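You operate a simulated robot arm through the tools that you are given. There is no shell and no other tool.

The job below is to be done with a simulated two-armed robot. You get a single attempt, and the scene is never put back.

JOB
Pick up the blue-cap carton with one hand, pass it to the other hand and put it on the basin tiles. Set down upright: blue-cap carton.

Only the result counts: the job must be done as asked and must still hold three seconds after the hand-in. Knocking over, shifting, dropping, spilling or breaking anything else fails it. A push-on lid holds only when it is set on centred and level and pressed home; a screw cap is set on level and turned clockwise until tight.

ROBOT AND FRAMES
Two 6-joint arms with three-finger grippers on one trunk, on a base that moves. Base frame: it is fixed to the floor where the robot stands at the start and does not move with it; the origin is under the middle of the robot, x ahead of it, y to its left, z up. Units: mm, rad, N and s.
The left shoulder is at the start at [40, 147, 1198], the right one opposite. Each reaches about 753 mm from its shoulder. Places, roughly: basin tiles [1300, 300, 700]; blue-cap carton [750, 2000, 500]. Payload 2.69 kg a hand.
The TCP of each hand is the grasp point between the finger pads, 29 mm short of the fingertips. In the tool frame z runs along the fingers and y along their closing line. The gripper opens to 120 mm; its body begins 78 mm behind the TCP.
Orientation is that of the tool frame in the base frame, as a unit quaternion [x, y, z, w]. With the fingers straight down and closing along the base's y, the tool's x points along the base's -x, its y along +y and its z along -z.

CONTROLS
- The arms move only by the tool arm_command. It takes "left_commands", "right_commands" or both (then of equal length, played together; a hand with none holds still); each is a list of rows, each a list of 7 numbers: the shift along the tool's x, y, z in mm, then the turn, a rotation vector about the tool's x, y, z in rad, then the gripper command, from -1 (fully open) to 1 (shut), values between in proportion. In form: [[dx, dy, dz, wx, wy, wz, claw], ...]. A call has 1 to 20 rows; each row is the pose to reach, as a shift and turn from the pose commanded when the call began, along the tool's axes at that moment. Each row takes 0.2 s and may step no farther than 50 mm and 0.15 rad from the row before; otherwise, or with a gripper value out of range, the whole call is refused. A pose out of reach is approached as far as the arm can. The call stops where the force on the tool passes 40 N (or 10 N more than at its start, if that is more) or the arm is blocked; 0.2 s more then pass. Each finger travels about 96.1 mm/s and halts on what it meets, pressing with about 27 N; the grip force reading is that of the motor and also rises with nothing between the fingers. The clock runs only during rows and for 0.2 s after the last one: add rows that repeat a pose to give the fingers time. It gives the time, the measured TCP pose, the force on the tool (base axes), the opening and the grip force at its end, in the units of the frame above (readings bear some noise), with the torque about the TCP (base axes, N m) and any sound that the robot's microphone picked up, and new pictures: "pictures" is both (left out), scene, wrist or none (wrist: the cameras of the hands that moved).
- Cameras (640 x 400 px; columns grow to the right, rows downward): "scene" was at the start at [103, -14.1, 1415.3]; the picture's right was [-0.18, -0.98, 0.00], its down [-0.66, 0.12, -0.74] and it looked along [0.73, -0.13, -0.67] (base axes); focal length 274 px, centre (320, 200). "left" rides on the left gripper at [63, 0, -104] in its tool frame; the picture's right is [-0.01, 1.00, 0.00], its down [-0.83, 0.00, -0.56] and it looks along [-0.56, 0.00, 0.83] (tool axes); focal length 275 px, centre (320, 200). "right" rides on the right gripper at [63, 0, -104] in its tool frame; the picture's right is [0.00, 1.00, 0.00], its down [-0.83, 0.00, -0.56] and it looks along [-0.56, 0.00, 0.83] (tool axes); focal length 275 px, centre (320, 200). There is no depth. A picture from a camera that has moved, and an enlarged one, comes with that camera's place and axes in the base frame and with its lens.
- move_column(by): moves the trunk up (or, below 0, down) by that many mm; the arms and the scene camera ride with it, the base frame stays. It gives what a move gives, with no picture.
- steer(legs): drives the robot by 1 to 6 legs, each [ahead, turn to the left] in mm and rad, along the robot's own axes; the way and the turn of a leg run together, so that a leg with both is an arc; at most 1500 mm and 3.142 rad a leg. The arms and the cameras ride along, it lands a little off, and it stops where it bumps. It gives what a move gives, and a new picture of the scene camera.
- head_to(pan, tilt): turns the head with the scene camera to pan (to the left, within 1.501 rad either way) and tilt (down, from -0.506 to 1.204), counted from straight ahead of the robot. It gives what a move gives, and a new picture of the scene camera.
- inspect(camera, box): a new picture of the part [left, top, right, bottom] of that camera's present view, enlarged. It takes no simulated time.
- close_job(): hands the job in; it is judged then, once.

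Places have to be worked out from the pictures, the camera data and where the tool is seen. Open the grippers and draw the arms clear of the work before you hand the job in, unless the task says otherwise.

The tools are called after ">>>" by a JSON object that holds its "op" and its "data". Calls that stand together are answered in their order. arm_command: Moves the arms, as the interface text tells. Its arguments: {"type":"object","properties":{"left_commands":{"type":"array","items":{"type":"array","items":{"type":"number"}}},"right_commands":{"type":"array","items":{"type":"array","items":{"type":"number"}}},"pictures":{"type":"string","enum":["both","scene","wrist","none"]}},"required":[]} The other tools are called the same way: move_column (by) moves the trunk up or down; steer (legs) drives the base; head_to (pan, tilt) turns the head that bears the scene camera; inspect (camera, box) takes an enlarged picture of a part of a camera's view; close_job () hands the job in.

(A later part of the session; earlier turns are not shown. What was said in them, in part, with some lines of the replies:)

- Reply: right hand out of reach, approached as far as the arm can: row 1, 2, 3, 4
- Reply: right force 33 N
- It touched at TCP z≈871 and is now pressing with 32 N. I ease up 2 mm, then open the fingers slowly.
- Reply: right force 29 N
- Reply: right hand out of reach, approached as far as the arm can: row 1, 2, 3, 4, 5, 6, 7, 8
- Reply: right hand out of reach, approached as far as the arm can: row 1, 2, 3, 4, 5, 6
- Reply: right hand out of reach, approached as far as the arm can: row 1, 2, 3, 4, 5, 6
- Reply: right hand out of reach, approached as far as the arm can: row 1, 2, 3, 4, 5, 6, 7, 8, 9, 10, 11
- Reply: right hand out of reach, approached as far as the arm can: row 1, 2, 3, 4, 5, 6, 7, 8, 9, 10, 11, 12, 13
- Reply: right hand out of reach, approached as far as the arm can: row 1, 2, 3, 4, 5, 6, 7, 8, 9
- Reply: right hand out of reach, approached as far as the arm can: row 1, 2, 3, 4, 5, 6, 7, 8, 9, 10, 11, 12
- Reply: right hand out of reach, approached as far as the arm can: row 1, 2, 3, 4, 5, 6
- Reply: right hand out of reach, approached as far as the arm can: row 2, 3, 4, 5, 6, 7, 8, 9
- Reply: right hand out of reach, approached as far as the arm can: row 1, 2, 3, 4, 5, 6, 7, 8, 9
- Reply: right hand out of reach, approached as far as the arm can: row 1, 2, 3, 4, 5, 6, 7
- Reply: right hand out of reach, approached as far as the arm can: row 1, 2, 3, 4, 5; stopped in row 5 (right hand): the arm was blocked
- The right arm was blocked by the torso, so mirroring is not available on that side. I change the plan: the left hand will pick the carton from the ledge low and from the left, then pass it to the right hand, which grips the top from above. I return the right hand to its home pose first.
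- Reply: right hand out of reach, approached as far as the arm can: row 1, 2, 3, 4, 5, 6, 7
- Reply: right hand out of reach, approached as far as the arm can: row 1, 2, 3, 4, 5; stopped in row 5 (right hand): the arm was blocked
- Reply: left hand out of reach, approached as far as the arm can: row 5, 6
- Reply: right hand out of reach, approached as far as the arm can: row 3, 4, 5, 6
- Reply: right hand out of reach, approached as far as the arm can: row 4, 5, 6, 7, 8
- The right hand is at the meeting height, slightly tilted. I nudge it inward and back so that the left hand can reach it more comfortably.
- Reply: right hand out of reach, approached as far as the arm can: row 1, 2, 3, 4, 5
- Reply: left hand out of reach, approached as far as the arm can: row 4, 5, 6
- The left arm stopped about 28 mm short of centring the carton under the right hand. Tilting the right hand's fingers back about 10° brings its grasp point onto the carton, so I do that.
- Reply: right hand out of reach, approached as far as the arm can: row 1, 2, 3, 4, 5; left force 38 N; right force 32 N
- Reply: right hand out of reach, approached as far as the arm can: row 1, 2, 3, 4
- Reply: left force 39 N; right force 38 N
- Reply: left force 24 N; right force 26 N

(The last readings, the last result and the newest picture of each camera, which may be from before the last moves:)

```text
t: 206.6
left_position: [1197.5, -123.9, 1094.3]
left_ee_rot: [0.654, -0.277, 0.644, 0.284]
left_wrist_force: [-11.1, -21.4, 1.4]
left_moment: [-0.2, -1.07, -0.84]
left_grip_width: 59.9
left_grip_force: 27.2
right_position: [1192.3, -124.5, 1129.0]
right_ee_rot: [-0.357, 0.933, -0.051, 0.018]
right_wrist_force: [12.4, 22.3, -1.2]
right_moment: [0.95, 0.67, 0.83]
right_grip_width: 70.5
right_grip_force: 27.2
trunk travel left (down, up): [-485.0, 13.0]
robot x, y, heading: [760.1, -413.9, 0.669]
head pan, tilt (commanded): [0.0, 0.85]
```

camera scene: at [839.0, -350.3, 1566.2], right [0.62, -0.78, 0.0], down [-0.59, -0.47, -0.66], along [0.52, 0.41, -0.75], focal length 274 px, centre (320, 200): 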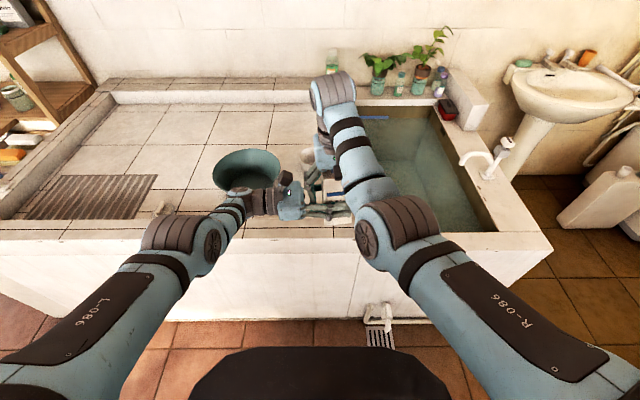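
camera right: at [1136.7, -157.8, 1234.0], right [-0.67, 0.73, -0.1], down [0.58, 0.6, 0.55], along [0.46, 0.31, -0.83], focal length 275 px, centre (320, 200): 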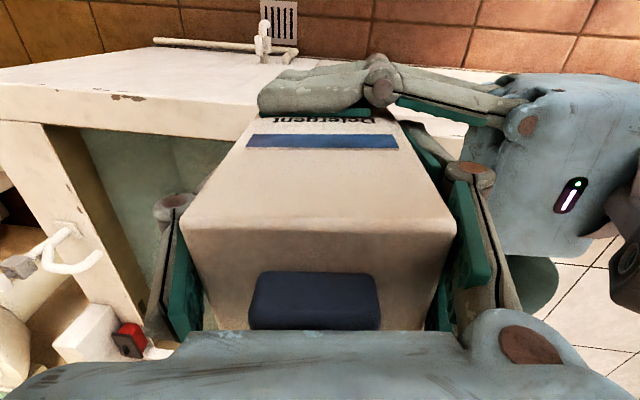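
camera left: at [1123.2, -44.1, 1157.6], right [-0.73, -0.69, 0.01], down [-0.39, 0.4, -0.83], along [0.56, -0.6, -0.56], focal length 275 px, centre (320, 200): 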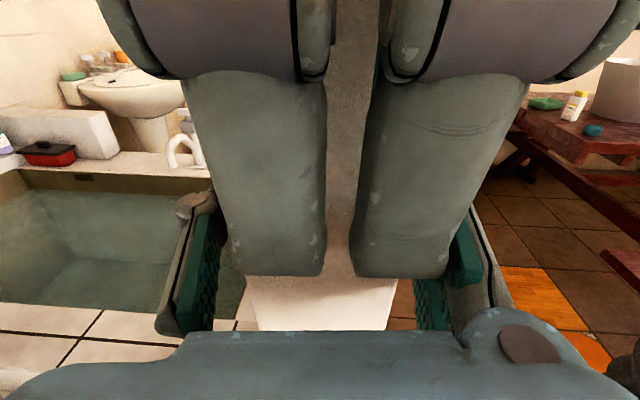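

The stress is lower now. I open the left hand slowly while the right one holds.

>>> {"op": "arm_command", "data": {"left_commands": [[0, 0, 0, 0, 0, 0, 0.2], [0, 0, 0, 0, 0, 0, -0.1], [0, 0, 0, 0, 0, 0, -0.4], [0, 0, 0, 0, 0, 0, -0.7], [0, 0, 0, 0, 0, 0, -1], [0, 0, 0, 0, 0, 0, -1]], "pictures": "both"}}

>>> {"op": "inspect", "data": {"camera": "right", "box": [0, 0, 640, 400]}}

```text
t: 208.0
left_position: [1196.5, -125.1, 1094.0]
left_ee_rot: [0.654, -0.276, 0.645, 0.283]
left_wrist_force: [1.0, -0.7, 0.7]
left_moment: [0.0, 0.0, 0.02]
left_grip_width: 119.8
left_grip_force: 0.0
right_position: [1192.6, -125.3, 1129.4]
right_ee_rot: [-0.358, 0.932, -0.049, 0.017]
right_wrist_force: [0.1, 0.9, -6.2]
right_moment: [0.0, 0.03, 0.0]
right_grip_width: 68.7
right_grip_force: 27.4
trunk travel left (down, up): [-485.0, 13.0]
robot x, y, heading: [762.2, -413.9, 0.669]
head pan, tilt (commanded): [0.0, 0.85]
camera scene: at [839.0, -350.4, 1566.2], right [0.62, -0.78, 0.0], down [-0.59, -0.47, -0.66], along [0.52, 0.41, -0.75], focal length 274 px, centre (320, 200)
camera left: at [1125.9, -47.3, 1158.2], right [-0.73, -0.69, 0.01], down [-0.39, 0.4, -0.83], along [0.56, -0.6, -0.56], focal length 275 px, centre (320, 200)
```

scene: 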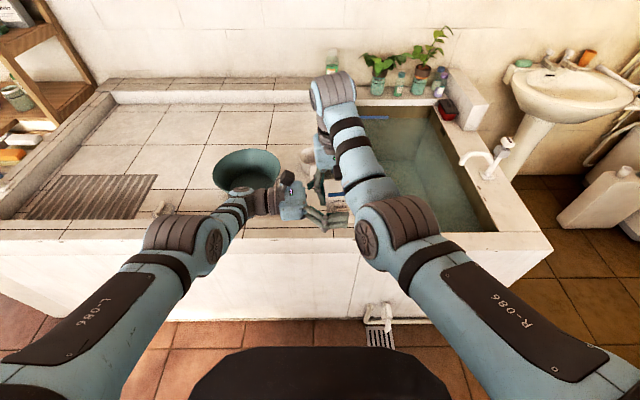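
left: 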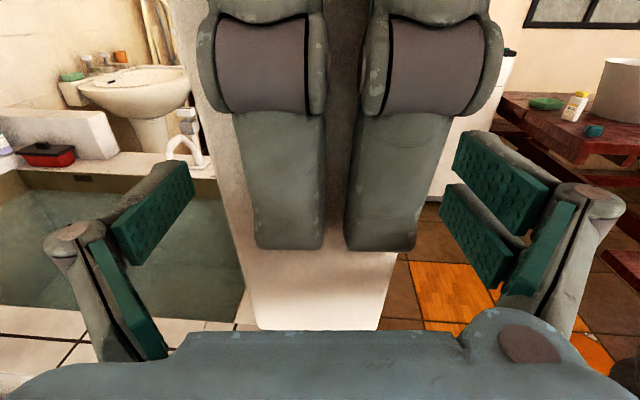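

```text
1.00 times, centred on (320, 200) of right (not enlarged: the box is as wide or as high as the picture)
camera zoom: at [1136.9, -158.3, 1234.0], right [-0.67, 0.74, -0.1], down [0.58, 0.6, 0.55], along [0.47, 0.31, -0.83], focal length 275 px, centre (320, 200)
```

zoom: 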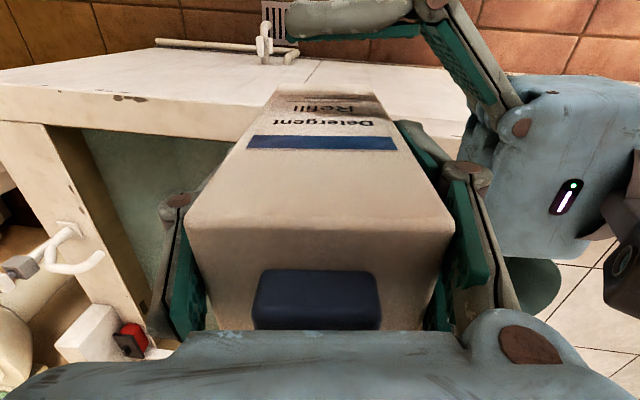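

The pass worked: the right hand alone now carries the carton, reading 6.2 N. I draw the left hand straight back to the left.

>>> {"op": "arm_command", "data": {"left_commands": [[0, 0, -12, 0, 0, 0, -1], [0, 0, -27, 0, 0, 0, -1], [0, 0, -45, 0, 0, 0, -1], [0, 0, -68, 0, 0, 0, -1], [0, 0, -95, 0, 0, 0, -1], [0, 0, -125, 0, 0, 0, -1], [0, 15, -155, 0, 0, 0, -1]], "pictures": "both"}}

```text
t: 209.6
left_position: [1085.1, -11.9, 1087.2]
left_ee_rot: [0.653, -0.277, 0.645, 0.284]
left_wrist_force: [0.1, 0.5, 0.7]
left_moment: [0.0, 0.02, -0.02]
left_grip_width: 119.9
left_grip_force: 0.1
left hand out of reach, approached as far as the arm can: row 2, 3, 4, 5, 6, 7
right_position: [1190.1, -123.9, 1129.3]
right_ee_rot: [-0.359, 0.932, -0.05, 0.016]
right_wrist_force: [-0.6, -0.3, -5.1]
right_moment: [-0.02, 0.0, -0.04]
right_grip_width: 68.3
right_grip_force: 26.9
trunk travel left (down, up): [-485.0, 13.0]
robot x, y, heading: [757.3, -414.0, 0.669]
head pan, tilt (commanded): [0.0, 0.85]
camera scene: at [837.7, -349.4, 1566.2], right [0.62, -0.78, 0.0], down [-0.59, -0.47, -0.66], along [0.52, 0.41, -0.75], focal length 274 px, centre (320, 200)
camera left: at [1013.8, 65.0, 1152.5], right [-0.73, -0.69, 0.01], down [-0.39, 0.4, -0.83], along [0.56, -0.61, -0.56], focal length 275 px, centre (320, 200)
```

scene: 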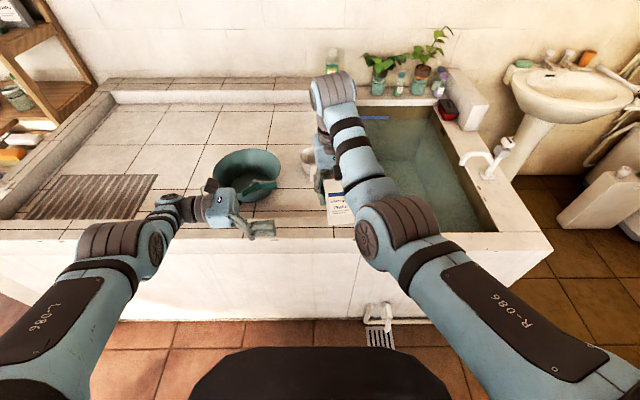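
left: 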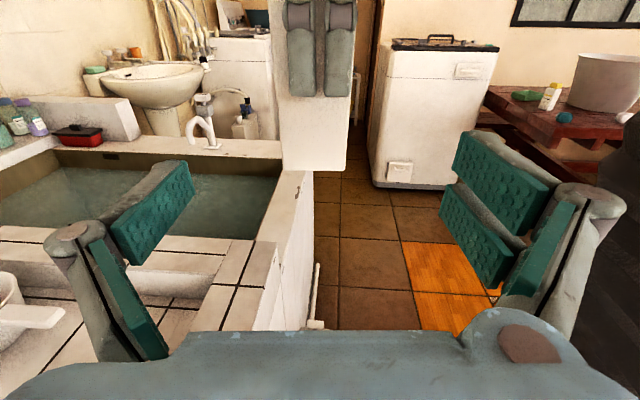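

The left hand is clear, and its view shows the carton hanging upright in the right hand. I raise and tuck the left arm, because the trunk will have to come down for the placement.

>>> {"op": "arm_command", "data": {"left_commands": [[20, 8, -10, 0, 0, 0, -1], [42, 18, -22, 0, 0, 0, -1], [65, 30, -34, 0, 0, 0, -1], [88, 44, -46, 0, 0, 0, -1], [110, 60, -58, 0, 0, 0, -1], [130, 75, -68, 0, 0, 0, -1], [130, 75, -68, 0, 0, 0, -1]], "pictures": "scene"}}

```text
t: 211.2
left_position: [1033.2, 72.6, 1187.7]
left_ee_rot: [0.655, -0.276, 0.643, 0.284]
left_wrist_force: [-0.1, -0.4, 0.4]
left_moment: [-0.02, 0.02, 0.0]
left_grip_width: 120.2
left_grip_force: 0.0
left hand out of reach, approached as far as the arm can: row 1, 2, 3, 4, 5, 6, 7
right_position: [1191.7, -124.6, 1128.9]
right_ee_rot: [-0.358, 0.932, -0.049, 0.016]
right_wrist_force: [0.1, -0.2, -5.9]
right_moment: [-0.01, 0.02, 0.01]
right_grip_width: 68.3
right_grip_force: 27.2
trunk travel left (down, up): [-485.0, 13.0]
robot x, y, heading: [759.8, -413.7, 0.674]
head pan, tilt (commanded): [0.0, 0.85]
camera scene: at [838.8, -350.3, 1566.2], right [0.62, -0.78, 0.0], down [-0.59, -0.47, -0.66], along [0.52, 0.41, -0.75], focal length 274 px, centre (320, 200)
```

scene: 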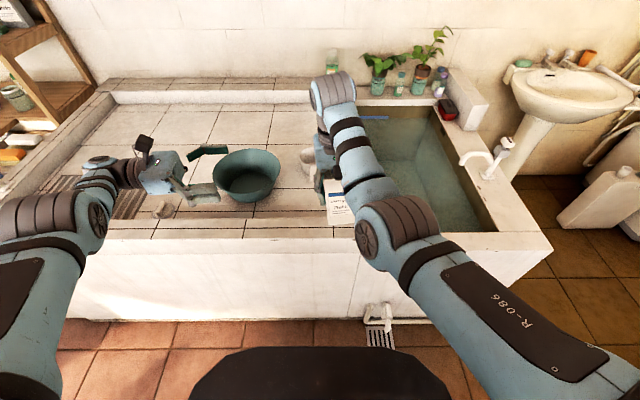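

The left hand is up at z 1188 but still far forward. I raise it more and pull it back, so it stays well above the tub when the trunk lowers.

>>> {"op": "arm_command", "data": {"left_commands": [[20, 8, 0, 0, 0, 0, -1], [42, 20, 0, 0, 0, 0, -1], [65, 35, 0, 0, 0, 0, -1], [88, 52, 0, 0, 0, 0, -1], [110, 72, 0, 0, 0, 0, -1], [130, 95, 0, 0, 0, 0, -1], [130, 95, 0, 0, 0, 0, -1]], "pictures": "scene"}}

```text
t: 212.8
left_position: [1018.6, 103.7, 1278.9]
left_ee_rot: [0.655, -0.276, 0.643, 0.284]
left_wrist_force: [1.0, -0.8, 0.0]
left_moment: [-0.01, 0.01, -0.01]
left_grip_width: 120.0
left_grip_force: 0.0
left hand out of reach, approached as far as the arm can: row 1, 2, 3, 4, 5, 6, 7
right_position: [1191.6, -126.1, 1128.3]
right_ee_rot: [-0.358, 0.932, -0.05, 0.017]
right_wrist_force: [-0.3, 0.7, -6.6]
right_moment: [-0.01, 0.0, 0.0]
right_grip_width: 68.0
right_grip_force: 27.1
trunk travel left (down, up): [-485.0, 13.0]
robot x, y, heading: [758.4, -416.2, 0.674]
head pan, tilt (commanded): [0.0, 0.85]
camera scene: at [838.7, -350.2, 1566.2], right [0.62, -0.78, 0.0], down [-0.59, -0.47, -0.66], along [0.52, 0.41, -0.75], focal length 274 px, centre (320, 200)
```

scene: 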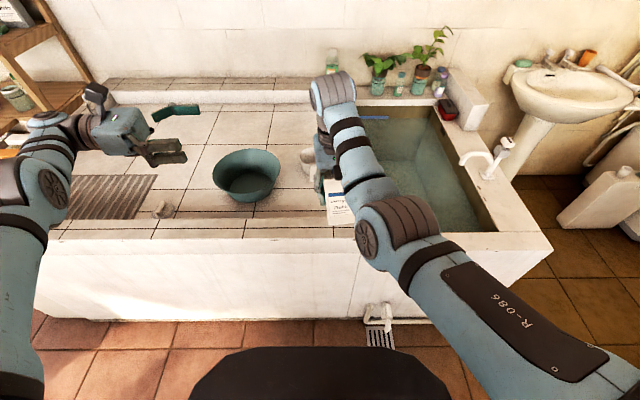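

The left hand is now high and clear. I drive to line the carton up over the free tiles right of the tub: shift left first, then approach.

>>> {"op": "steer", "data": {"legs": [[0, 0.813], [157, 0], [0, -0.812]]}}

>>> {"op": "steer", "data": {"legs": [[110, 0]]}}

```text
t: 218.5
left_position: [1036.6, 259.8, 1280.0]
left_ee_rot: [0.653, -0.279, 0.643, 0.286]
left_wrist_force: [-0.5, -0.8, 0.1]
left_moment: [0.01, 0.0, 0.0]
left_grip_width: 120.2
left_grip_force: 0.0
right_position: [1206.4, 28.5, 1129.2]
right_ee_rot: [-0.353, 0.934, -0.05, 0.016]
right_wrist_force: [-0.4, 0.2, -6.0]
right_moment: [-0.02, 0.0, -0.01]
right_grip_width: 67.7
right_grip_force: 26.5
trunk travel left (down, up): [-485.0, 13.0]
robot x, y, heading: [774.0, -255.1, 0.67]
head pan, tilt (commanded): [0.0, 0.85]
camera scene: at [852.1, -192.7, 1566.2], right [0.62, -0.79, 0.0], down [-0.59, -0.46, -0.66], along [0.52, 0.41, -0.75], focal length 274 px, centre (320, 200)
```

scene: 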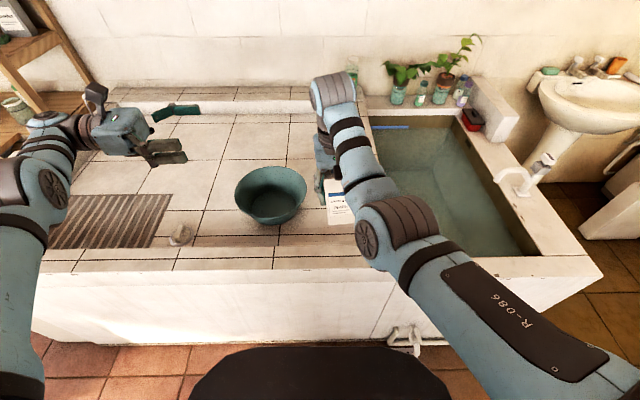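

```text
t: 220.1
left_position: [1125.4, 337.9, 1285.7]
left_ee_rot: [0.651, -0.298, 0.644, 0.271]
left_wrist_force: [0.4, 1.0, -0.6]
left_moment: [-0.07, -0.03, -0.12]
left_grip_width: 120.1
left_grip_force: 0.1
right_position: [1300.6, 99.0, 1129.4]
right_ee_rot: [-0.349, 0.936, -0.042, 0.031]
right_wrist_force: [1.0, 1.0, -6.7]
right_moment: [-0.08, 0.11, 0.0]
right_grip_width: 64.8
right_grip_force: 27.1
trunk travel left (down, up): [-485.0, 13.0]
robot x, y, heading: [864.5, -188.8, 0.667]
head pan, tilt (commanded): [0.0, 0.85]
stopped in leg 1: the robot was blocked; the commanded pose is now the measured one
camera scene: at [950.6, -115.8, 1565.2], right [0.62, -0.79, 0.0], down [-0.6, -0.47, -0.65], along [0.51, 0.4, -0.76], focal length 274 px, centre (320, 200)
```

scene: 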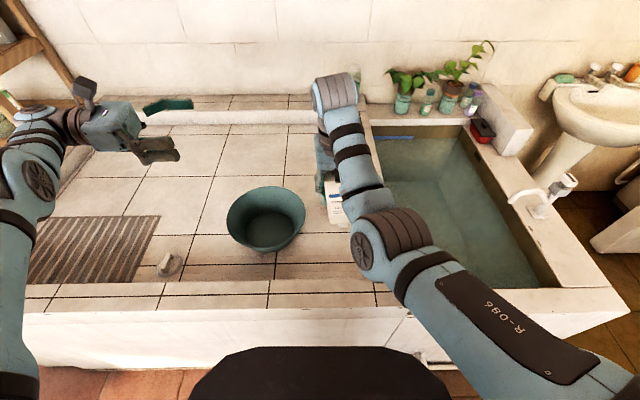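

The robot stopped almost at the end of that leg, with the carton still held at u≈1080, v≈-738. I look down to see what the base may have touched.

>>> {"op": "head_to", "data": {"pan": 0.5, "tilt": 1.2}}

>>> {"op": "inspect", "data": {"camera": "right", "box": [0, 0, 640, 400]}}

>>> {"op": "inspect", "data": {"camera": "left", "box": [0, 0, 640, 400]}}

```text
t: 221.1
left_position: [1117.4, 329.2, 1291.0]
left_ee_rot: [0.649, -0.301, 0.645, 0.269]
left_wrist_force: [-0.5, -0.2, 0.4]
left_moment: [0.04, 0.01, 0.01]
left_grip_width: 119.9
left_grip_force: 0.0
right_position: [1291.5, 94.3, 1134.9]
right_ee_rot: [-0.349, 0.936, -0.04, 0.035]
right_wrist_force: [0.1, -0.1, -5.5]
right_moment: [-0.01, 0.04, -0.04]
right_grip_width: 64.8
right_grip_force: 26.9
trunk travel left (down, up): [-485.0, 13.0]
robot x, y, heading: [861.6, -187.7, 0.661]
head pan, tilt (commanded): [0.499, 1.201]
camera scene: at [901.1, -121.5, 1542.6], right [0.92, -0.4, 0.0], down [-0.37, -0.85, -0.36], along [0.14, 0.33, -0.93], focal length 274 px, centre (320, 200)
```

scene: 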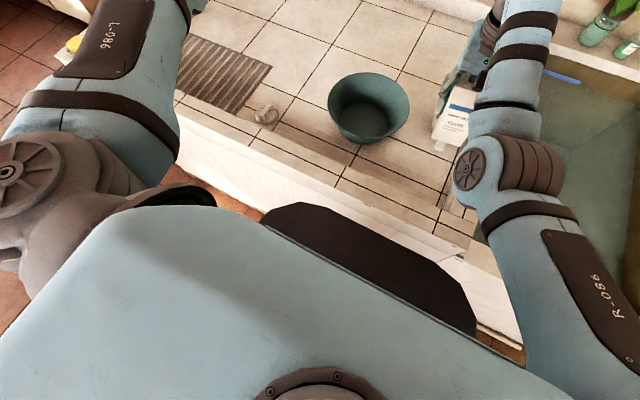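

```text
1.00 times, centred on (320, 200) of right (not enlarged: the box is as wide or as high as the picture)
camera zoom: at [1234.0, 58.7, 1236.7], right [-0.65, 0.75, -0.1], down [0.57, 0.58, 0.58], along [0.49, 0.32, -0.81], focal length 275 px, centre (320, 200)
```

zoom: 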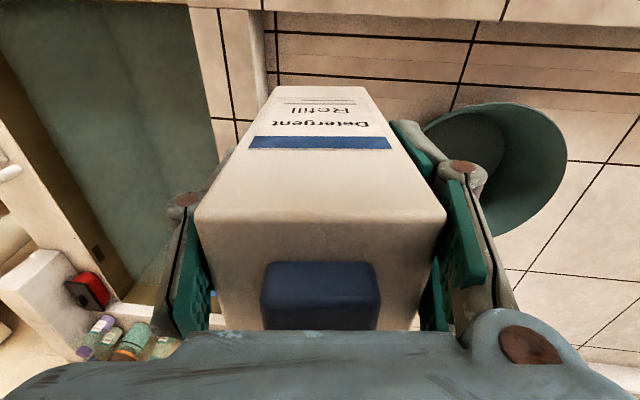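

```text
1.00 times, centred on (320, 200) of left (not enlarged: the box is as wide or as high as the picture)
camera zoom: at [1045.1, 404.2, 1356.8], right [-0.74, -0.67, -0.04], down [-0.36, 0.45, -0.82], along [0.57, -0.59, -0.58], focal length 275 px, centre (320, 200)
```

zoom: 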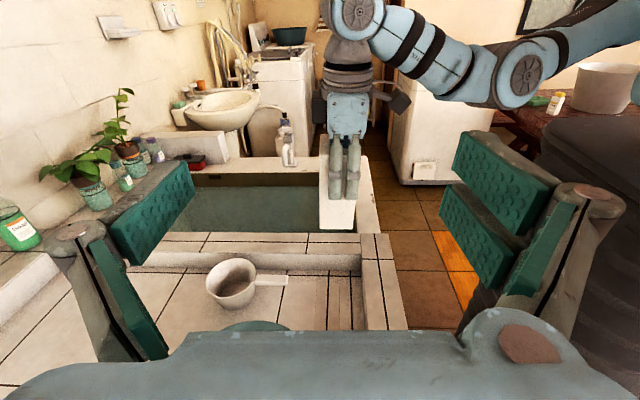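

Everything hangs clear, and the carton is over free tile about 40 mm inside the ledge. I lower the trunk 200 mm with the arms held, then check.

>>> {"op": "move_column", "data": {"by": -200}}

>>> {"op": "inspect", "data": {"camera": "right", "box": [0, 0, 640, 400]}}

>>> {"op": "inspect", "data": {"camera": "left", "box": [0, 0, 640, 400]}}

```text
t: 223.2
left_position: [1117.7, 329.6, 1090.5]
left_ee_rot: [0.649, -0.301, 0.645, 0.268]
left_wrist_force: [-0.2, -0.2, -0.3]
left_moment: [0.02, 0.0, -0.01]
left_grip_width: 120.0
left_grip_force: 0.0
right_position: [1292.9, 94.1, 934.0]
right_ee_rot: [-0.349, 0.936, -0.04, 0.034]
right_wrist_force: [0.4, 0.6, -5.8]
right_moment: [-0.02, 0.03, -0.03]
right_grip_width: 64.7
right_grip_force: 27.1
trunk travel left (down, up): [-285.0, 213.0]
robot x, y, heading: [863.5, -186.7, 0.663]
head pan, tilt (commanded): [0.499, 1.201]
```

```text
1.00 times, centred on (320, 200) of right (not enlarged: the box is as wide or as high as the picture)
camera zoom: at [1233.9, 58.6, 1036.3], right [-0.65, 0.75, -0.1], down [0.57, 0.58, 0.58], along [0.49, 0.33, -0.81], focal length 275 px, centre (320, 200)
```

zoom: 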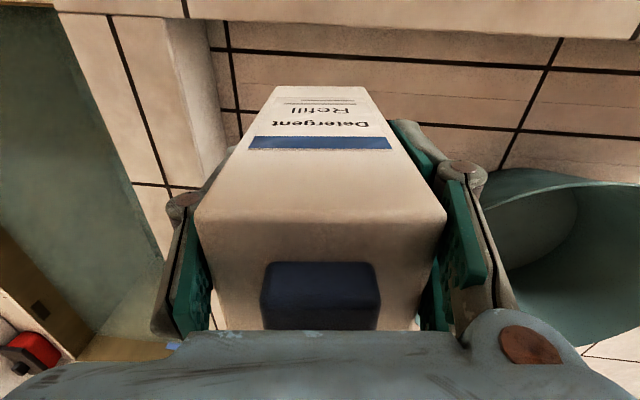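

```text
1.00 times, centred on (320, 200) of left (not enlarged: the box is as wide or as high as the picture)
camera zoom: at [1045.2, 404.1, 1156.4], right [-0.74, -0.67, -0.04], down [-0.36, 0.45, -0.82], along [0.57, -0.59, -0.58], focal length 275 px, centre (320, 200)
```

zoom: 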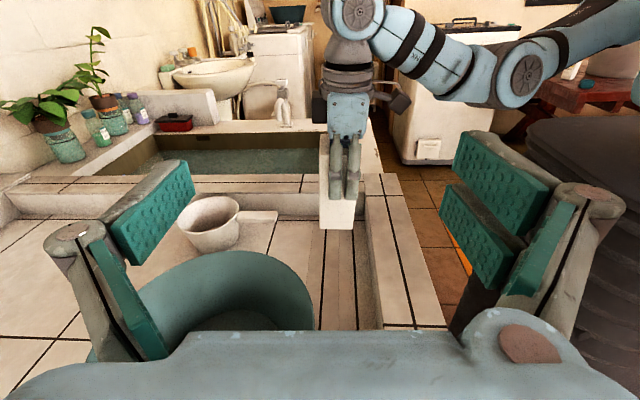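

The left camera puts the carton's near face at u 1045 and the ledge's inner edge at u 1015, so there are 30 mm to spare. I lower on toward the tiles in smaller steps.

>>> {"op": "move_column", "data": {"by": -50}}

>>> {"op": "move_column", "data": {"by": -10}}

>>> {"op": "inspect", "data": {"camera": "left", "box": [200, 40, 520, 340]}}

```text
t: 224.2
left_position: [1116.7, 330.1, 1042.0]
left_ee_rot: [0.649, -0.301, 0.645, 0.268]
left_wrist_force: [-0.3, -1.0, -0.4]
left_moment: [0.03, 0.01, -0.01]
left_grip_width: 120.0
left_grip_force: 0.0
right_position: [1291.9, 93.2, 883.7]
right_ee_rot: [-0.349, 0.936, -0.039, 0.034]
right_wrist_force: [1.7, 0.1, -5.5]
right_moment: [0.0, 0.02, 0.01]
right_grip_width: 64.6
right_grip_force: 27.4
trunk travel left (down, up): [-235.0, 263.0]
robot x, y, heading: [860.9, -190.6, 0.661]
head pan, tilt (commanded): [0.499, 1.201]
```

```text
t: 224.7
left_position: [1117.7, 329.4, 1031.8]
left_ee_rot: [0.649, -0.301, 0.645, 0.27]
left_wrist_force: [0.4, -0.1, 0.5]
left_moment: [-0.01, -0.03, 0.0]
left_grip_width: 120.0
left_grip_force: 0.1
right_position: [1291.8, 94.6, 874.9]
right_ee_rot: [-0.35, 0.935, -0.04, 0.035]
right_wrist_force: [0.9, 0.2, -5.5]
right_moment: [0.01, 0.04, -0.05]
right_grip_width: 64.7
right_grip_force: 26.3
trunk travel left (down, up): [-225.0, 273.0]
robot x, y, heading: [863.7, -186.3, 0.665]
head pan, tilt (commanded): [0.499, 1.201]
```

```text
1.33 times, centred on (360, 190) of left
camera zoom: at [1045.2, 404.2, 1096.9], right [-0.74, -0.67, -0.04], down [-0.36, 0.45, -0.82], along [0.57, -0.59, -0.58], focal length 367 px, centre (267, 213)
```

zoom: 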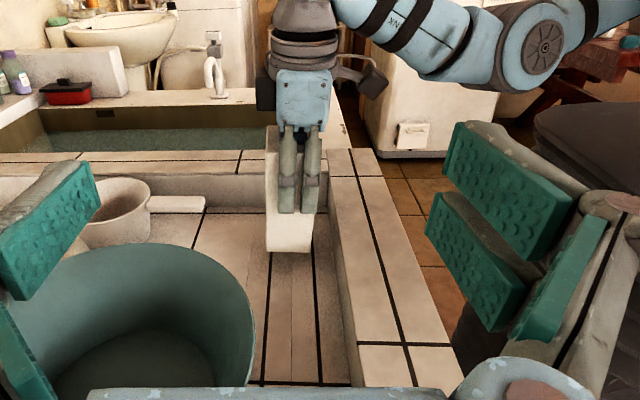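

The carton is just above the tiles with good spacing to the ledge, cup and tub. I continue down in small steps, watching the force.

>>> {"op": "move_column", "data": {"by": -10}}

>>> {"op": "move_column", "data": {"by": -8}}

```text
t: 225.3
left_position: [1116.6, 330.9, 1021.5]
left_ee_rot: [0.649, -0.301, 0.645, 0.269]
left_wrist_force: [-0.1, 1.2, -0.1]
left_moment: [-0.01, -0.03, -0.01]
left_grip_width: 120.1
left_grip_force: 0.1
right_position: [1291.8, 94.8, 865.2]
right_ee_rot: [-0.35, 0.935, -0.04, 0.033]
right_wrist_force: [-0.2, 0.4, -6.3]
right_moment: [-0.03, 0.1, 0.01]
right_grip_width: 65.0
right_grip_force: 27.4
trunk travel left (down, up): [-215.0, 283.0]
robot x, y, heading: [861.9, -183.6, 0.66]
head pan, tilt (commanded): [0.499, 1.201]
```

```text
t: 225.9
left_position: [1117.6, 328.9, 1013.0]
left_ee_rot: [0.649, -0.3, 0.645, 0.269]
left_wrist_force: [-0.9, -1.2, 0.5]
left_moment: [-0.01, -0.03, 0.02]
left_grip_width: 119.9
left_grip_force: 0.1
right_position: [1291.7, 94.9, 856.8]
right_ee_rot: [-0.349, 0.936, -0.04, 0.034]
right_wrist_force: [0.4, 0.1, -5.7]
right_moment: [-0.03, 0.05, -0.02]
right_grip_width: 64.9
right_grip_force: 27.3
trunk travel left (down, up): [-207.0, 291.0]
robot x, y, heading: [863.1, -187.0, 0.66]
head pan, tilt (commanded): [0.499, 1.201]
```

No contact yet at TCP z 857. I continue in 5 mm steps.

>>> {"op": "move_column", "data": {"by": -5}}

>>> {"op": "move_column", "data": {"by": -5}}

```text
t: 226.4
left_position: [1117.7, 328.6, 1007.4]
left_ee_rot: [0.649, -0.3, 0.645, 0.268]
left_wrist_force: [-0.6, 0.1, -0.2]
left_moment: [-0.01, 0.02, -0.01]
left_grip_width: 120.1
left_grip_force: 0.1
right_position: [1293.3, 95.3, 850.8]
right_ee_rot: [-0.349, 0.936, -0.04, 0.035]
right_wrist_force: [-0.7, 0.2, -5.7]
right_moment: [-0.03, 0.06, -0.05]
right_grip_width: 64.8
right_grip_force: 27.5
trunk travel left (down, up): [-202.0, 296.0]
robot x, y, heading: [863.1, -188.7, 0.664]
head pan, tilt (commanded): [0.499, 1.201]
```

```text
t: 227.0
left_position: [1116.9, 329.3, 1005.0]
left_ee_rot: [0.649, -0.301, 0.645, 0.268]
left_wrist_force: [0.4, -0.5, -0.3]
left_moment: [0.0, 0.02, 0.01]
left_grip_width: 120.1
left_grip_force: 0.1
right_position: [1291.2, 93.6, 848.0]
right_ee_rot: [-0.349, 0.936, -0.039, 0.037]
right_wrist_force: [1.9, 1.5, 9.9]
right_moment: [0.15, 0.23, -0.07]
right_grip_width: 64.6
right_grip_force: 27.2
trunk travel left (down, up): [-197.0, 301.0]
robot x, y, heading: [861.4, -188.4, 0.665]
head pan, tilt (commanded): [0.499, 1.201]
```

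It has touched the tiles: the force rose to +10 N. I press 3 mm more to seat the carton flat.

>>> {"op": "move_column", "data": {"by": -3}}

>>> {"op": "inspect", "data": {"camera": "left", "box": [200, 40, 520, 340]}}

>>> {"op": "inspect", "data": {"camera": "scene", "box": [360, 60, 600, 260]}}

```text
t: 227.5
left_position: [1114.2, 326.9, 1002.4]
left_ee_rot: [0.649, -0.303, 0.645, 0.267]
left_wrist_force: [-0.6, 0.0, 0.5]
left_moment: [-0.04, -0.01, 0.0]
left_grip_width: 120.1
left_grip_force: 0.0
right_position: [1291.1, 92.3, 849.0]
right_ee_rot: [-0.348, 0.936, -0.037, 0.039]
right_wrist_force: [10.2, 2.0, 38.1]
right_moment: [0.52, 0.24, -0.14]
right_grip_width: 65.0
right_grip_force: 27.0
trunk travel left (down, up): [-194.0, 304.0]
robot x, y, heading: [864.2, -187.4, 0.666]
head pan, tilt (commanded): [0.499, 1.201]
```

```text
1.33 times, centred on (360, 190) of left
camera zoom: at [1042.6, 401.4, 1068.6], right [-0.74, -0.67, -0.05], down [-0.36, 0.45, -0.82], along [0.57, -0.58, -0.58], focal length 367 px, centre (267, 213)
```

zoom: 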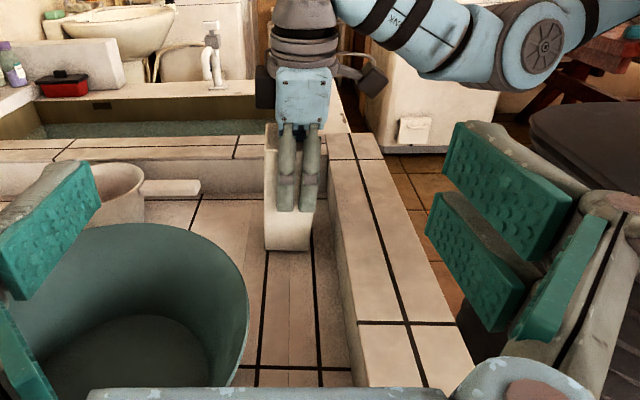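

```text
2.00 times, centred on (480, 160) of scene
camera zoom: at [897.9, -124.8, 1252.6], right [0.92, -0.4, 0.0], down [-0.37, -0.85, -0.36], along [0.15, 0.33, -0.93], focal length 547 px, centre (0, 280)
```

zoom: 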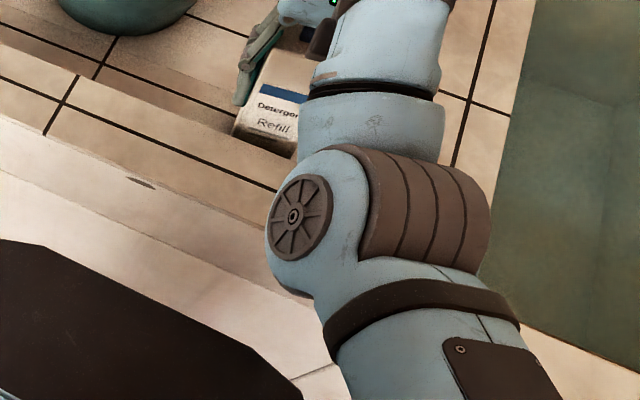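

The carton stands on the tiles, pressed at 38 N. I ease up 2 mm to relieve the load before opening.

>>> {"op": "move_column", "data": {"by": 2}}

>>> {"op": "arm_command", "data": {"right_commands": [[0, 0, 0, 0, 0, 0, 0.2], [0, 0, 0, 0, 0, 0, 0.0], [0, 0, 0, 0, 0, 0, -0.12], [0, 0, 0, 0, 0, 0, -0.22], [0, 0, 0, 0, 0, 0, -0.32], [0, 0, 0, 0, 0, 0, -0.4]], "pictures": "wrist"}}

>>> {"op": "inspect", "data": {"camera": "left", "box": [200, 40, 520, 340]}}

```text
t: 228.0
left_position: [1115.1, 327.5, 1003.7]
left_ee_rot: [0.649, -0.302, 0.645, 0.267]
left_wrist_force: [-1.4, 0.5, 0.5]
left_moment: [-0.01, 0.01, 0.02]
left_grip_width: 119.9
left_grip_force: 0.0
right_position: [1291.9, 93.5, 847.8]
right_ee_rot: [-0.348, 0.936, -0.039, 0.038]
right_wrist_force: [9.2, 4.0, 30.1]
right_moment: [0.59, -0.1, -0.15]
right_grip_width: 65.1
right_grip_force: 26.8
trunk travel left (down, up): [-196.0, 302.0]
robot x, y, heading: [865.5, -188.1, 0.667]
head pan, tilt (commanded): [0.499, 1.201]
```

```text
t: 229.4
left_position: [1117.2, 330.2, 1002.1]
left_ee_rot: [0.649, -0.301, 0.645, 0.269]
left_wrist_force: [-0.1, -0.3, 0.5]
left_moment: [-0.01, 0.02, 0.0]
left_grip_width: 120.0
left_grip_force: 0.1
right_position: [1292.4, 93.8, 846.3]
right_ee_rot: [-0.348, 0.936, -0.041, 0.035]
right_wrist_force: [1.0, -1.9, -0.3]
right_moment: [0.04, 0.05, -0.03]
right_grip_width: 84.6
right_grip_force: 0.3
trunk travel left (down, up): [-196.0, 302.0]
robot x, y, heading: [859.4, -187.0, 0.666]
head pan, tilt (commanded): [0.499, 1.201]
camera right: at [1233.4, 58.1, 948.2], right [-0.65, 0.75, -0.1], down [0.57, 0.58, 0.58], along [0.49, 0.32, -0.81], focal length 275 px, centre (320, 200)
```

right: 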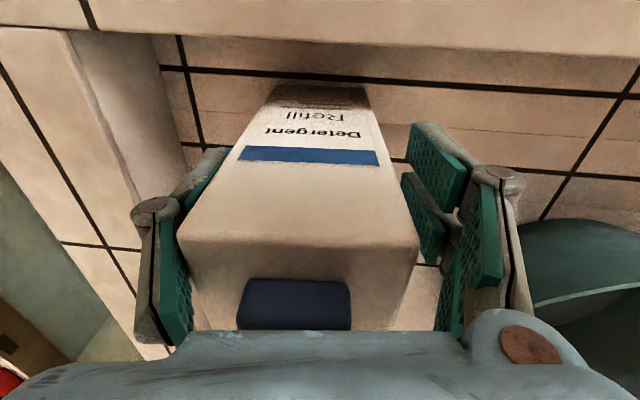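

```text
1.33 times, centred on (360, 190) of left
camera zoom: at [1044.6, 403.5, 1068.6], right [-0.74, -0.67, -0.04], down [-0.36, 0.45, -0.82], along [0.57, -0.59, -0.58], focal length 367 px, centre (267, 213)
```

zoom: 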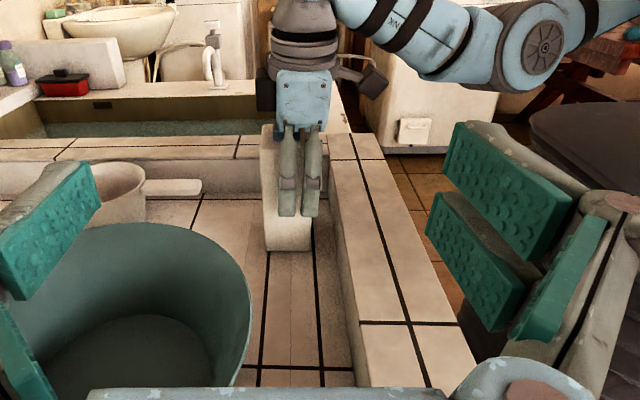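

The carton stands by itself on the tiles. I open the right fingers wider, then raise the trunk straight up so the hand leaves the carton.

>>> {"op": "arm_command", "data": {"right_commands": [[0, 0, 0, 0, 0, 0, -0.55], [0, 0, 0, 0, 0, 0, -0.7], [0, 0, 0, 0, 0, 0, -0.8], [0, 0, 0, 0, 0, 0, -0.8]], "pictures": "wrist"}}

>>> {"op": "move_column", "data": {"by": 40}}

>>> {"op": "inspect", "data": {"camera": "left", "box": [200, 40, 520, 340]}}

>>> {"op": "inspect", "data": {"camera": "right", "box": [0, 0, 640, 400]}}

```text
t: 230.4
left_position: [1115.5, 330.5, 1003.3]
left_ee_rot: [0.649, -0.301, 0.645, 0.269]
left_wrist_force: [0.1, 0.0, -0.8]
left_moment: [0.0, -0.02, 0.0]
left_grip_width: 120.0
left_grip_force: 0.1
right_position: [1292.7, 94.3, 846.1]
right_ee_rot: [-0.35, 0.935, -0.04, 0.035]
right_wrist_force: [-0.6, 0.3, 0.0]
right_moment: [-0.01, 0.03, 0.0]
right_grip_width: 108.1
right_grip_force: 0.0
trunk travel left (down, up): [-196.0, 302.0]
robot x, y, heading: [864.1, -186.9, 0.663]
head pan, tilt (commanded): [0.499, 1.201]
camera right: at [1233.3, 58.4, 948.7], right [-0.65, 0.75, -0.1], down [0.57, 0.58, 0.58], along [0.5, 0.33, -0.81], focal length 275 px, centre (320, 200)
```

right: 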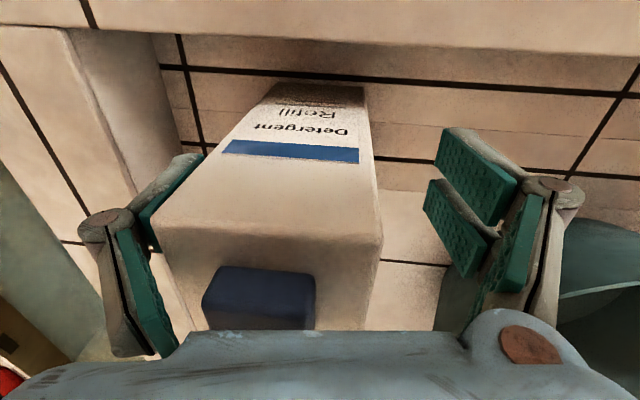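

```text
t: 231.2
left_position: [1116.2, 330.2, 1042.2]
left_ee_rot: [0.649, -0.303, 0.644, 0.268]
left_wrist_force: [0.3, -0.7, 0.6]
left_moment: [-0.01, 0.02, 0.01]
left_grip_width: 120.0
left_grip_force: 0.0
right_position: [1292.3, 93.7, 885.7]
right_ee_rot: [-0.35, 0.935, -0.041, 0.035]
right_wrist_force: [-0.3, 0.7, -0.7]
right_moment: [0.0, -0.01, -0.02]
right_grip_width: 108.3
right_grip_force: 0.0
trunk travel left (down, up): [-236.0, 262.0]
robot x, y, heading: [862.2, -187.2, 0.661]
head pan, tilt (commanded): [0.499, 1.201]
```

```text
1.33 times, centred on (360, 190) of left
camera zoom: at [1044.7, 403.9, 1108.3], right [-0.74, -0.67, -0.04], down [-0.36, 0.45, -0.82], along [0.57, -0.59, -0.58], focal length 367 px, centre (267, 213)
```

zoom: 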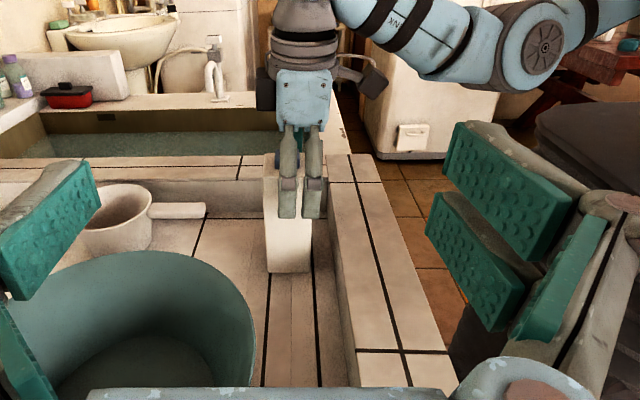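

```text
1.00 times, centred on (320, 200) of right (not enlarged: the box is as wide or as high as the picture)
camera zoom: at [1233.5, 58.5, 988.3], right [-0.65, 0.75, -0.1], down [0.57, 0.58, 0.58], along [0.49, 0.33, -0.81], focal length 275 px, centre (320, 200)
```

zoom: 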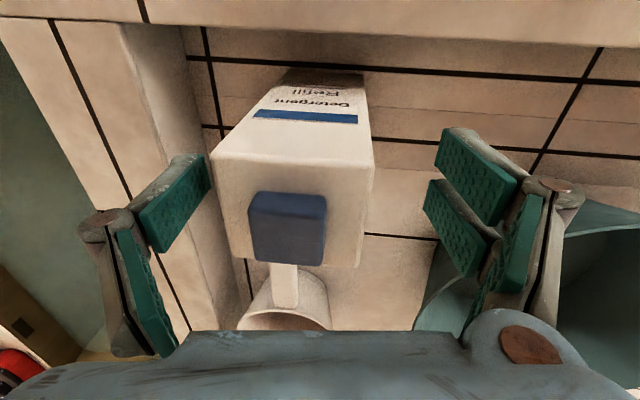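

The carton stands upright on the tiles and the fingers are clear on both sides. I raise the trunk further to bring the hand fully above it.

>>> {"op": "move_column", "data": {"by": 60}}

>>> {"op": "move_column", "data": {"by": 120}}

>>> {"op": "inspect", "data": {"camera": "left", "box": [150, 40, 550, 360]}}

>>> {"op": "inspect", "data": {"camera": "right", "box": [0, 0, 640, 400]}}

```text
t: 232.2
left_position: [1117.3, 329.9, 1102.7]
left_ee_rot: [0.649, -0.301, 0.645, 0.268]
left_wrist_force: [0.4, 0.0, -1.1]
left_moment: [-0.03, 0.03, 0.0]
left_grip_width: 119.9
left_grip_force: 0.1
right_position: [1291.7, 93.7, 944.1]
right_ee_rot: [-0.349, 0.935, -0.04, 0.036]
right_wrist_force: [-0.5, 0.2, -0.5]
right_moment: [0.01, -0.02, 0.0]
right_grip_width: 108.0
right_grip_force: 0.1
trunk travel left (down, up): [-296.0, 202.0]
robot x, y, heading: [863.9, -188.8, 0.666]
head pan, tilt (commanded): [0.499, 1.201]
```

```text
t: 233.7
left_position: [1117.1, 329.1, 1220.8]
left_ee_rot: [0.649, -0.301, 0.645, 0.268]
left_wrist_force: [0.1, -0.8, 0.1]
left_moment: [0.02, -0.01, 0.02]
left_grip_width: 119.9
left_grip_force: 0.0
right_position: [1291.2, 94.1, 1065.1]
right_ee_rot: [-0.35, 0.935, -0.04, 0.036]
right_wrist_force: [1.1, 0.1, 0.2]
right_moment: [0.0, -0.01, 0.01]
right_grip_width: 108.1
right_grip_force: 0.0
trunk travel left (down, up): [-416.0, 82.0]
robot x, y, heading: [864.2, -188.6, 0.664]
head pan, tilt (commanded): [0.499, 1.201]
```

```text
1.25 times, centred on (350, 200) of left
camera zoom: at [1044.6, 403.8, 1288.0], right [-0.74, -0.67, -0.04], down [-0.36, 0.45, -0.82], along [0.57, -0.59, -0.58], focal length 344 px, centre (282, 200)
```

zoom: 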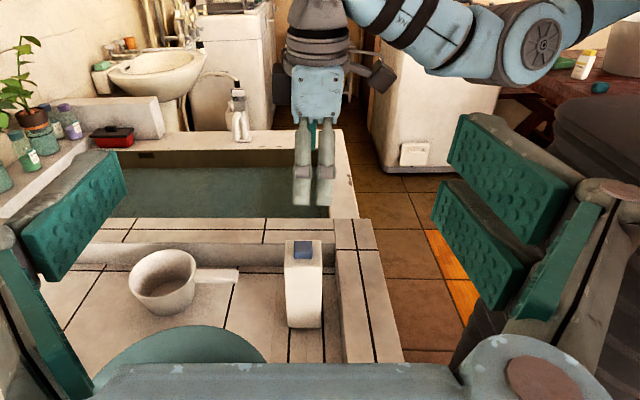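

```text
1.00 times, centred on (320, 200) of right (not enlarged: the box is as wide or as high as the picture)
camera zoom: at [1233.4, 58.4, 1168.1], right [-0.65, 0.75, -0.1], down [0.57, 0.58, 0.58], along [0.49, 0.33, -0.81], focal length 275 px, centre (320, 200)
```

zoom: 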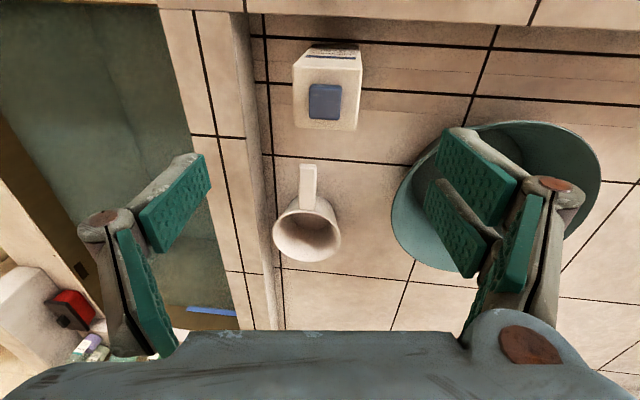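

The carton stands upright on the tiles, clear of the cup, tub and ledge. I back the robot away and take a full view of the scene.

>>> {"op": "steer", "data": {"legs": [[-280, 0]]}}

>>> {"op": "head_to", "data": {"pan": 0.1, "tilt": 0.7}}

>>> {"op": "inspect", "data": {"camera": "scene", "box": [120, 100, 440, 300]}}

```text
t: 235.7
left_position: [897.3, 157.7, 1221.4]
left_ee_rot: [0.65, -0.3, 0.645, 0.269]
left_wrist_force: [-0.3, 0.3, -0.5]
left_moment: [-0.01, 0.02, -0.03]
left_grip_width: 119.8
left_grip_force: 0.0
right_position: [1070.9, -76.2, 1064.7]
right_ee_rot: [-0.349, 0.936, -0.04, 0.034]
right_wrist_force: [0.4, 0.4, 0.7]
right_moment: [0.02, 0.04, -0.04]
right_grip_width: 107.8
right_grip_force: 0.1
trunk travel left (down, up): [-416.0, 82.0]
robot x, y, heading: [637.2, -363.0, 0.662]
head pan, tilt (commanded): [0.499, 1.201]
camera scene: at [681.3, -293.0, 1473.3], right [0.92, -0.4, 0.0], down [-0.37, -0.86, -0.36], along [0.14, 0.33, -0.93], focal length 274 px, centre (320, 200)
```

scene: 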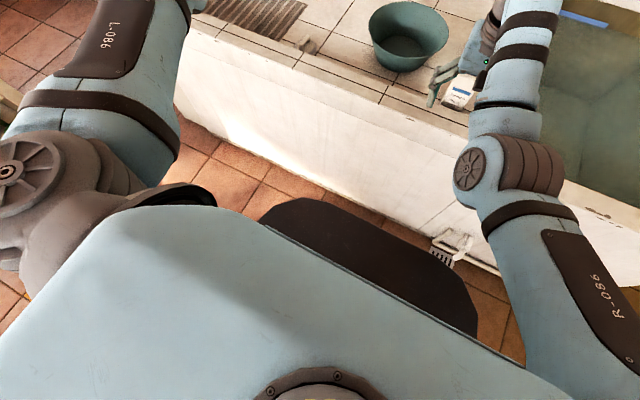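

```text
t: 236.6
left_position: [893.4, 156.4, 1221.7]
left_ee_rot: [0.649, -0.302, 0.645, 0.267]
left_wrist_force: [0.4, -0.4, 0.1]
left_moment: [0.03, 0.0, 0.0]
left_grip_width: 119.8
left_grip_force: 0.1
right_position: [1069.6, -80.3, 1066.8]
right_ee_rot: [-0.35, 0.935, -0.04, 0.036]
right_wrist_force: [-0.3, -0.3, -0.9]
right_moment: [0.02, 0.0, -0.02]
right_grip_width: 108.2
right_grip_force: 0.2
trunk travel left (down, up): [-416.0, 82.0]
robot x, y, heading: [637.7, -362.0, 0.666]
head pan, tilt (commanded): [0.099, 0.7]
camera scene: at [717.2, -288.4, 1509.5], right [0.69, -0.72, 0.0], down [-0.47, -0.45, -0.76], along [0.55, 0.53, -0.64], focal length 274 px, centre (320, 200)
```

scene: 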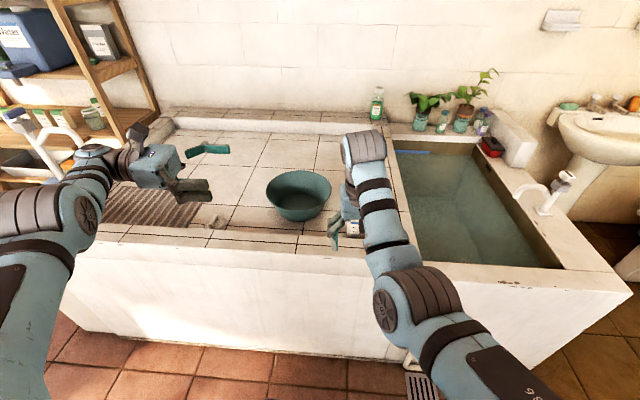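

```text
2.00 times, centred on (280, 200) of scene
camera zoom: at [717.2, -288.4, 1509.5], right [0.69, -0.72, 0.0], down [-0.47, -0.45, -0.76], along [0.55, 0.53, -0.64], focal length 547 px, centre (400, 200)
```

zoom: 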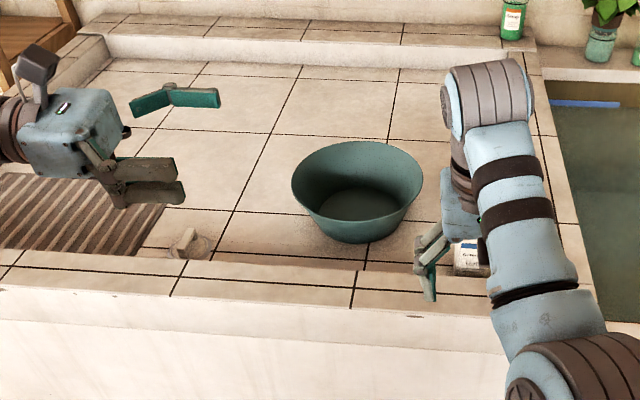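

The basin looks undisturbed. I check the shelf and the side counter to make sure nothing there was moved.

>>> {"op": "head_to", "data": {"pan": 0.75, "tilt": 0.35}}

>>> {"op": "inspect", "data": {"camera": "scene", "box": [200, 60, 520, 280]}}

```text
t: 237.7
left_position: [894.2, 157.2, 1221.0]
left_ee_rot: [0.649, -0.302, 0.645, 0.268]
left_wrist_force: [-0.7, 0.1, 0.2]
left_moment: [-0.01, 0.04, 0.01]
left_grip_width: 120.1
left_grip_force: 0.0
right_position: [1070.2, -77.8, 1065.8]
right_ee_rot: [-0.349, 0.935, -0.04, 0.036]
right_wrist_force: [0.5, -0.1, 0.7]
right_moment: [-0.02, 0.01, -0.03]
right_grip_width: 108.2
right_grip_force: 0.1
trunk travel left (down, up): [-416.0, 82.0]
robot x, y, heading: [638.0, -360.9, 0.66]
head pan, tilt (commanded): [0.75, 0.351]
camera scene: at [671.2, -254.6, 1540.9], right [0.99, -0.16, 0.0], down [-0.05, -0.34, -0.94], along [0.15, 0.93, -0.34], focal length 274 px, centre (320, 200)
```

scene: 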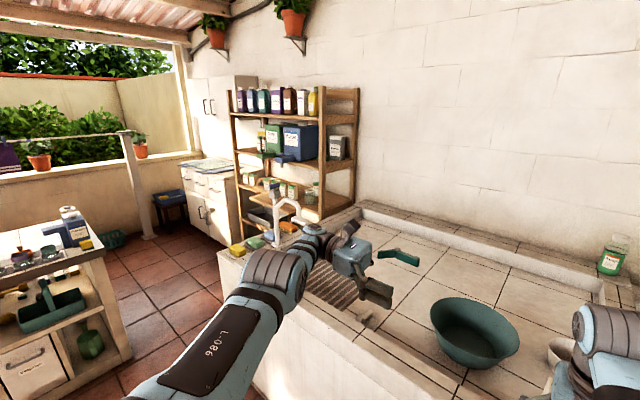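

```text
1.82 times, centred on (360, 170) of scene
camera zoom: at [671.2, -254.6, 1540.9], right [0.99, -0.16, 0.0], down [-0.05, -0.34, -0.94], along [0.15, 0.93, -0.34], focal length 497 px, centre (247, 254)
```

zoom: 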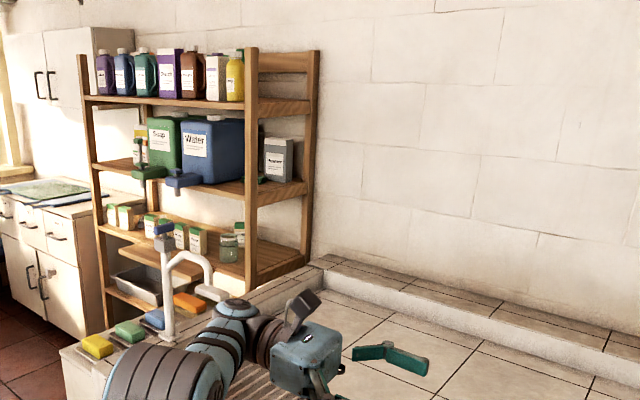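

Shelf and counter look untouched. I open the right gripper fully and take a last look at the carton from the left hand's camera.

>>> {"op": "arm_command", "data": {"right_commands": [[0, 0, 0, 0, 0, 0, -1], [0, 0, 0, 0, 0, 0, -1]], "pictures": "none"}}

>>> {"op": "head_to", "data": {"pan": -0.25, "tilt": 0.6}}

>>> {"op": "inspect", "data": {"camera": "left", "box": [0, 0, 640, 400]}}

>>> {"op": "inspect", "data": {"camera": "right", "box": [0, 0, 640, 400]}}

```text
t: 238.3
left_position: [894.1, 156.4, 1222.2]
left_ee_rot: [0.649, -0.301, 0.645, 0.267]
left_wrist_force: [-0.7, -0.4, 0.8]
left_moment: [0.02, 0.0, -0.02]
left_grip_width: 120.0
left_grip_force: 0.1
right_position: [1070.2, -79.4, 1065.5]
right_ee_rot: [-0.349, 0.935, -0.04, 0.035]
right_wrist_force: [-0.2, -0.3, -0.1]
right_moment: [0.02, 0.0, -0.02]
right_grip_width: 120.3
right_grip_force: 0.1
trunk travel left (down, up): [-416.0, 82.0]
robot x, y, heading: [642.1, -356.5, 0.661]
head pan, tilt (commanded): [0.75, 0.351]
```

```text
t: 239.5
left_position: [894.8, 157.2, 1222.0]
left_ee_rot: [0.649, -0.3, 0.645, 0.268]
left_wrist_force: [0.0, 0.2, -0.9]
left_moment: [-0.01, -0.02, 0.0]
left_grip_width: 120.0
left_grip_force: 0.0
right_position: [1069.1, -78.6, 1065.1]
right_ee_rot: [-0.35, 0.935, -0.039, 0.036]
right_wrist_force: [0.1, -0.7, 1.0]
right_moment: [0.0, -0.01, -0.03]
right_grip_width: 120.2
right_grip_force: 0.0
trunk travel left (down, up): [-416.0, 82.0]
robot x, y, heading: [639.9, -360.9, 0.664]
head pan, tilt (commanded): [-0.25, 0.6]
camera scene: at [737.3, -310.9, 1518.2], right [0.4, -0.92, 0.0], down [-0.52, -0.23, -0.83], along [0.76, 0.33, -0.56], focal length 274 px, centre (320, 200)
```

scene: 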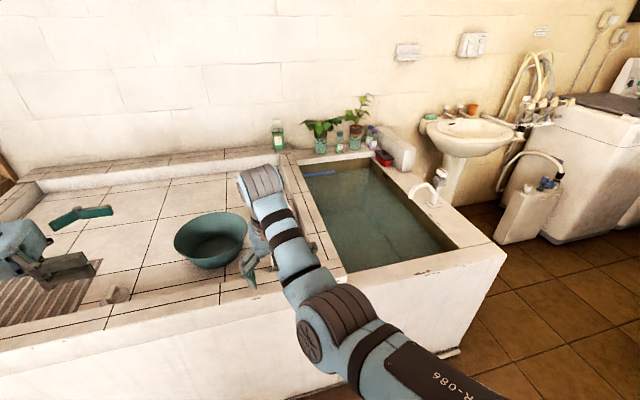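

```text
1.00 times, centred on (320, 200) of left (not enlarged: the box is as wide or as high as the picture)
camera zoom: at [822.5, 230.7, 1288.1], right [-0.74, -0.68, -0.05], down [-0.36, 0.45, -0.82], along [0.57, -0.58, -0.58], focal length 275 px, centre (320, 200)
```

zoom: 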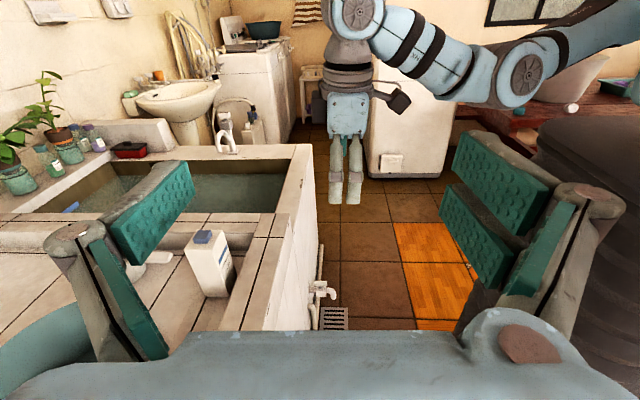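

```text
1.00 times, centred on (320, 200) of right (not enlarged: the box is as wide or as high as the picture)
camera zoom: at [1011.7, -114.6, 1167.9], right [-0.65, 0.75, -0.1], down [0.57, 0.58, 0.58], along [0.5, 0.33, -0.81], focal length 275 px, centre (320, 200)
```

zoom: 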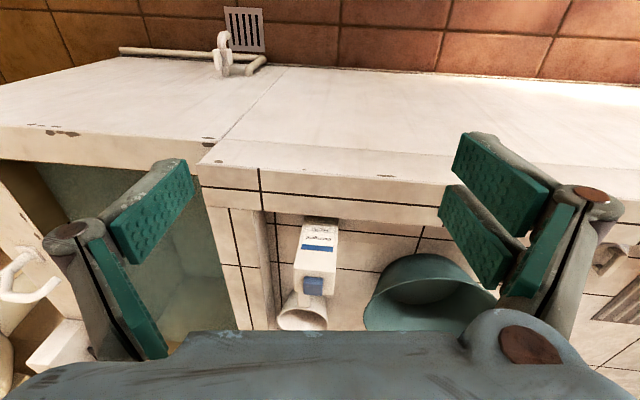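

The carton stands upright on the basin tiles, both grippers are open and clear, and nothing else has moved as far as I can see. I hand the job in.

>>> {"op": "close_job", "data": {}}

```text
The job is handed in.
```

I handed the job in with the blue-cap carton standing upright on the basin tiles, to the right of the green tub. Both grippers are open and clear of it. I don't know yet how it was judged.

**How the pass went:** it took more steps than asked.
- The right hand picked the carton off the shelf.
- I could not get the right arm into a position to pass it on, so I set the carton down on the basin's front ledge.
- The left hand picked it up from the ledge and passed it in the air to the right hand, which put it on the tiles.

So there was a real hand-to-hand pass. But the right hand both picked the carton up first and put it down last, which may count against it if the check expects two different hands for those.

**Bumps along the way:**
- **Plank:** while I raised the trunk, the carton pressed up against the pull-out plank on the shelf with more than 60 N and slid down in the grip.
- **Force spikes:** the right arm's tool force limit tripped twice more without any contact I could see, at 90 N and 72 N.
- **Stops while driving:** the robot was blocked twice, once backing through the gap beside the basin and once on the final approach.

In my last pictures the shelf, counter and basin items were upright. Nothing I could compare had visibly moved.
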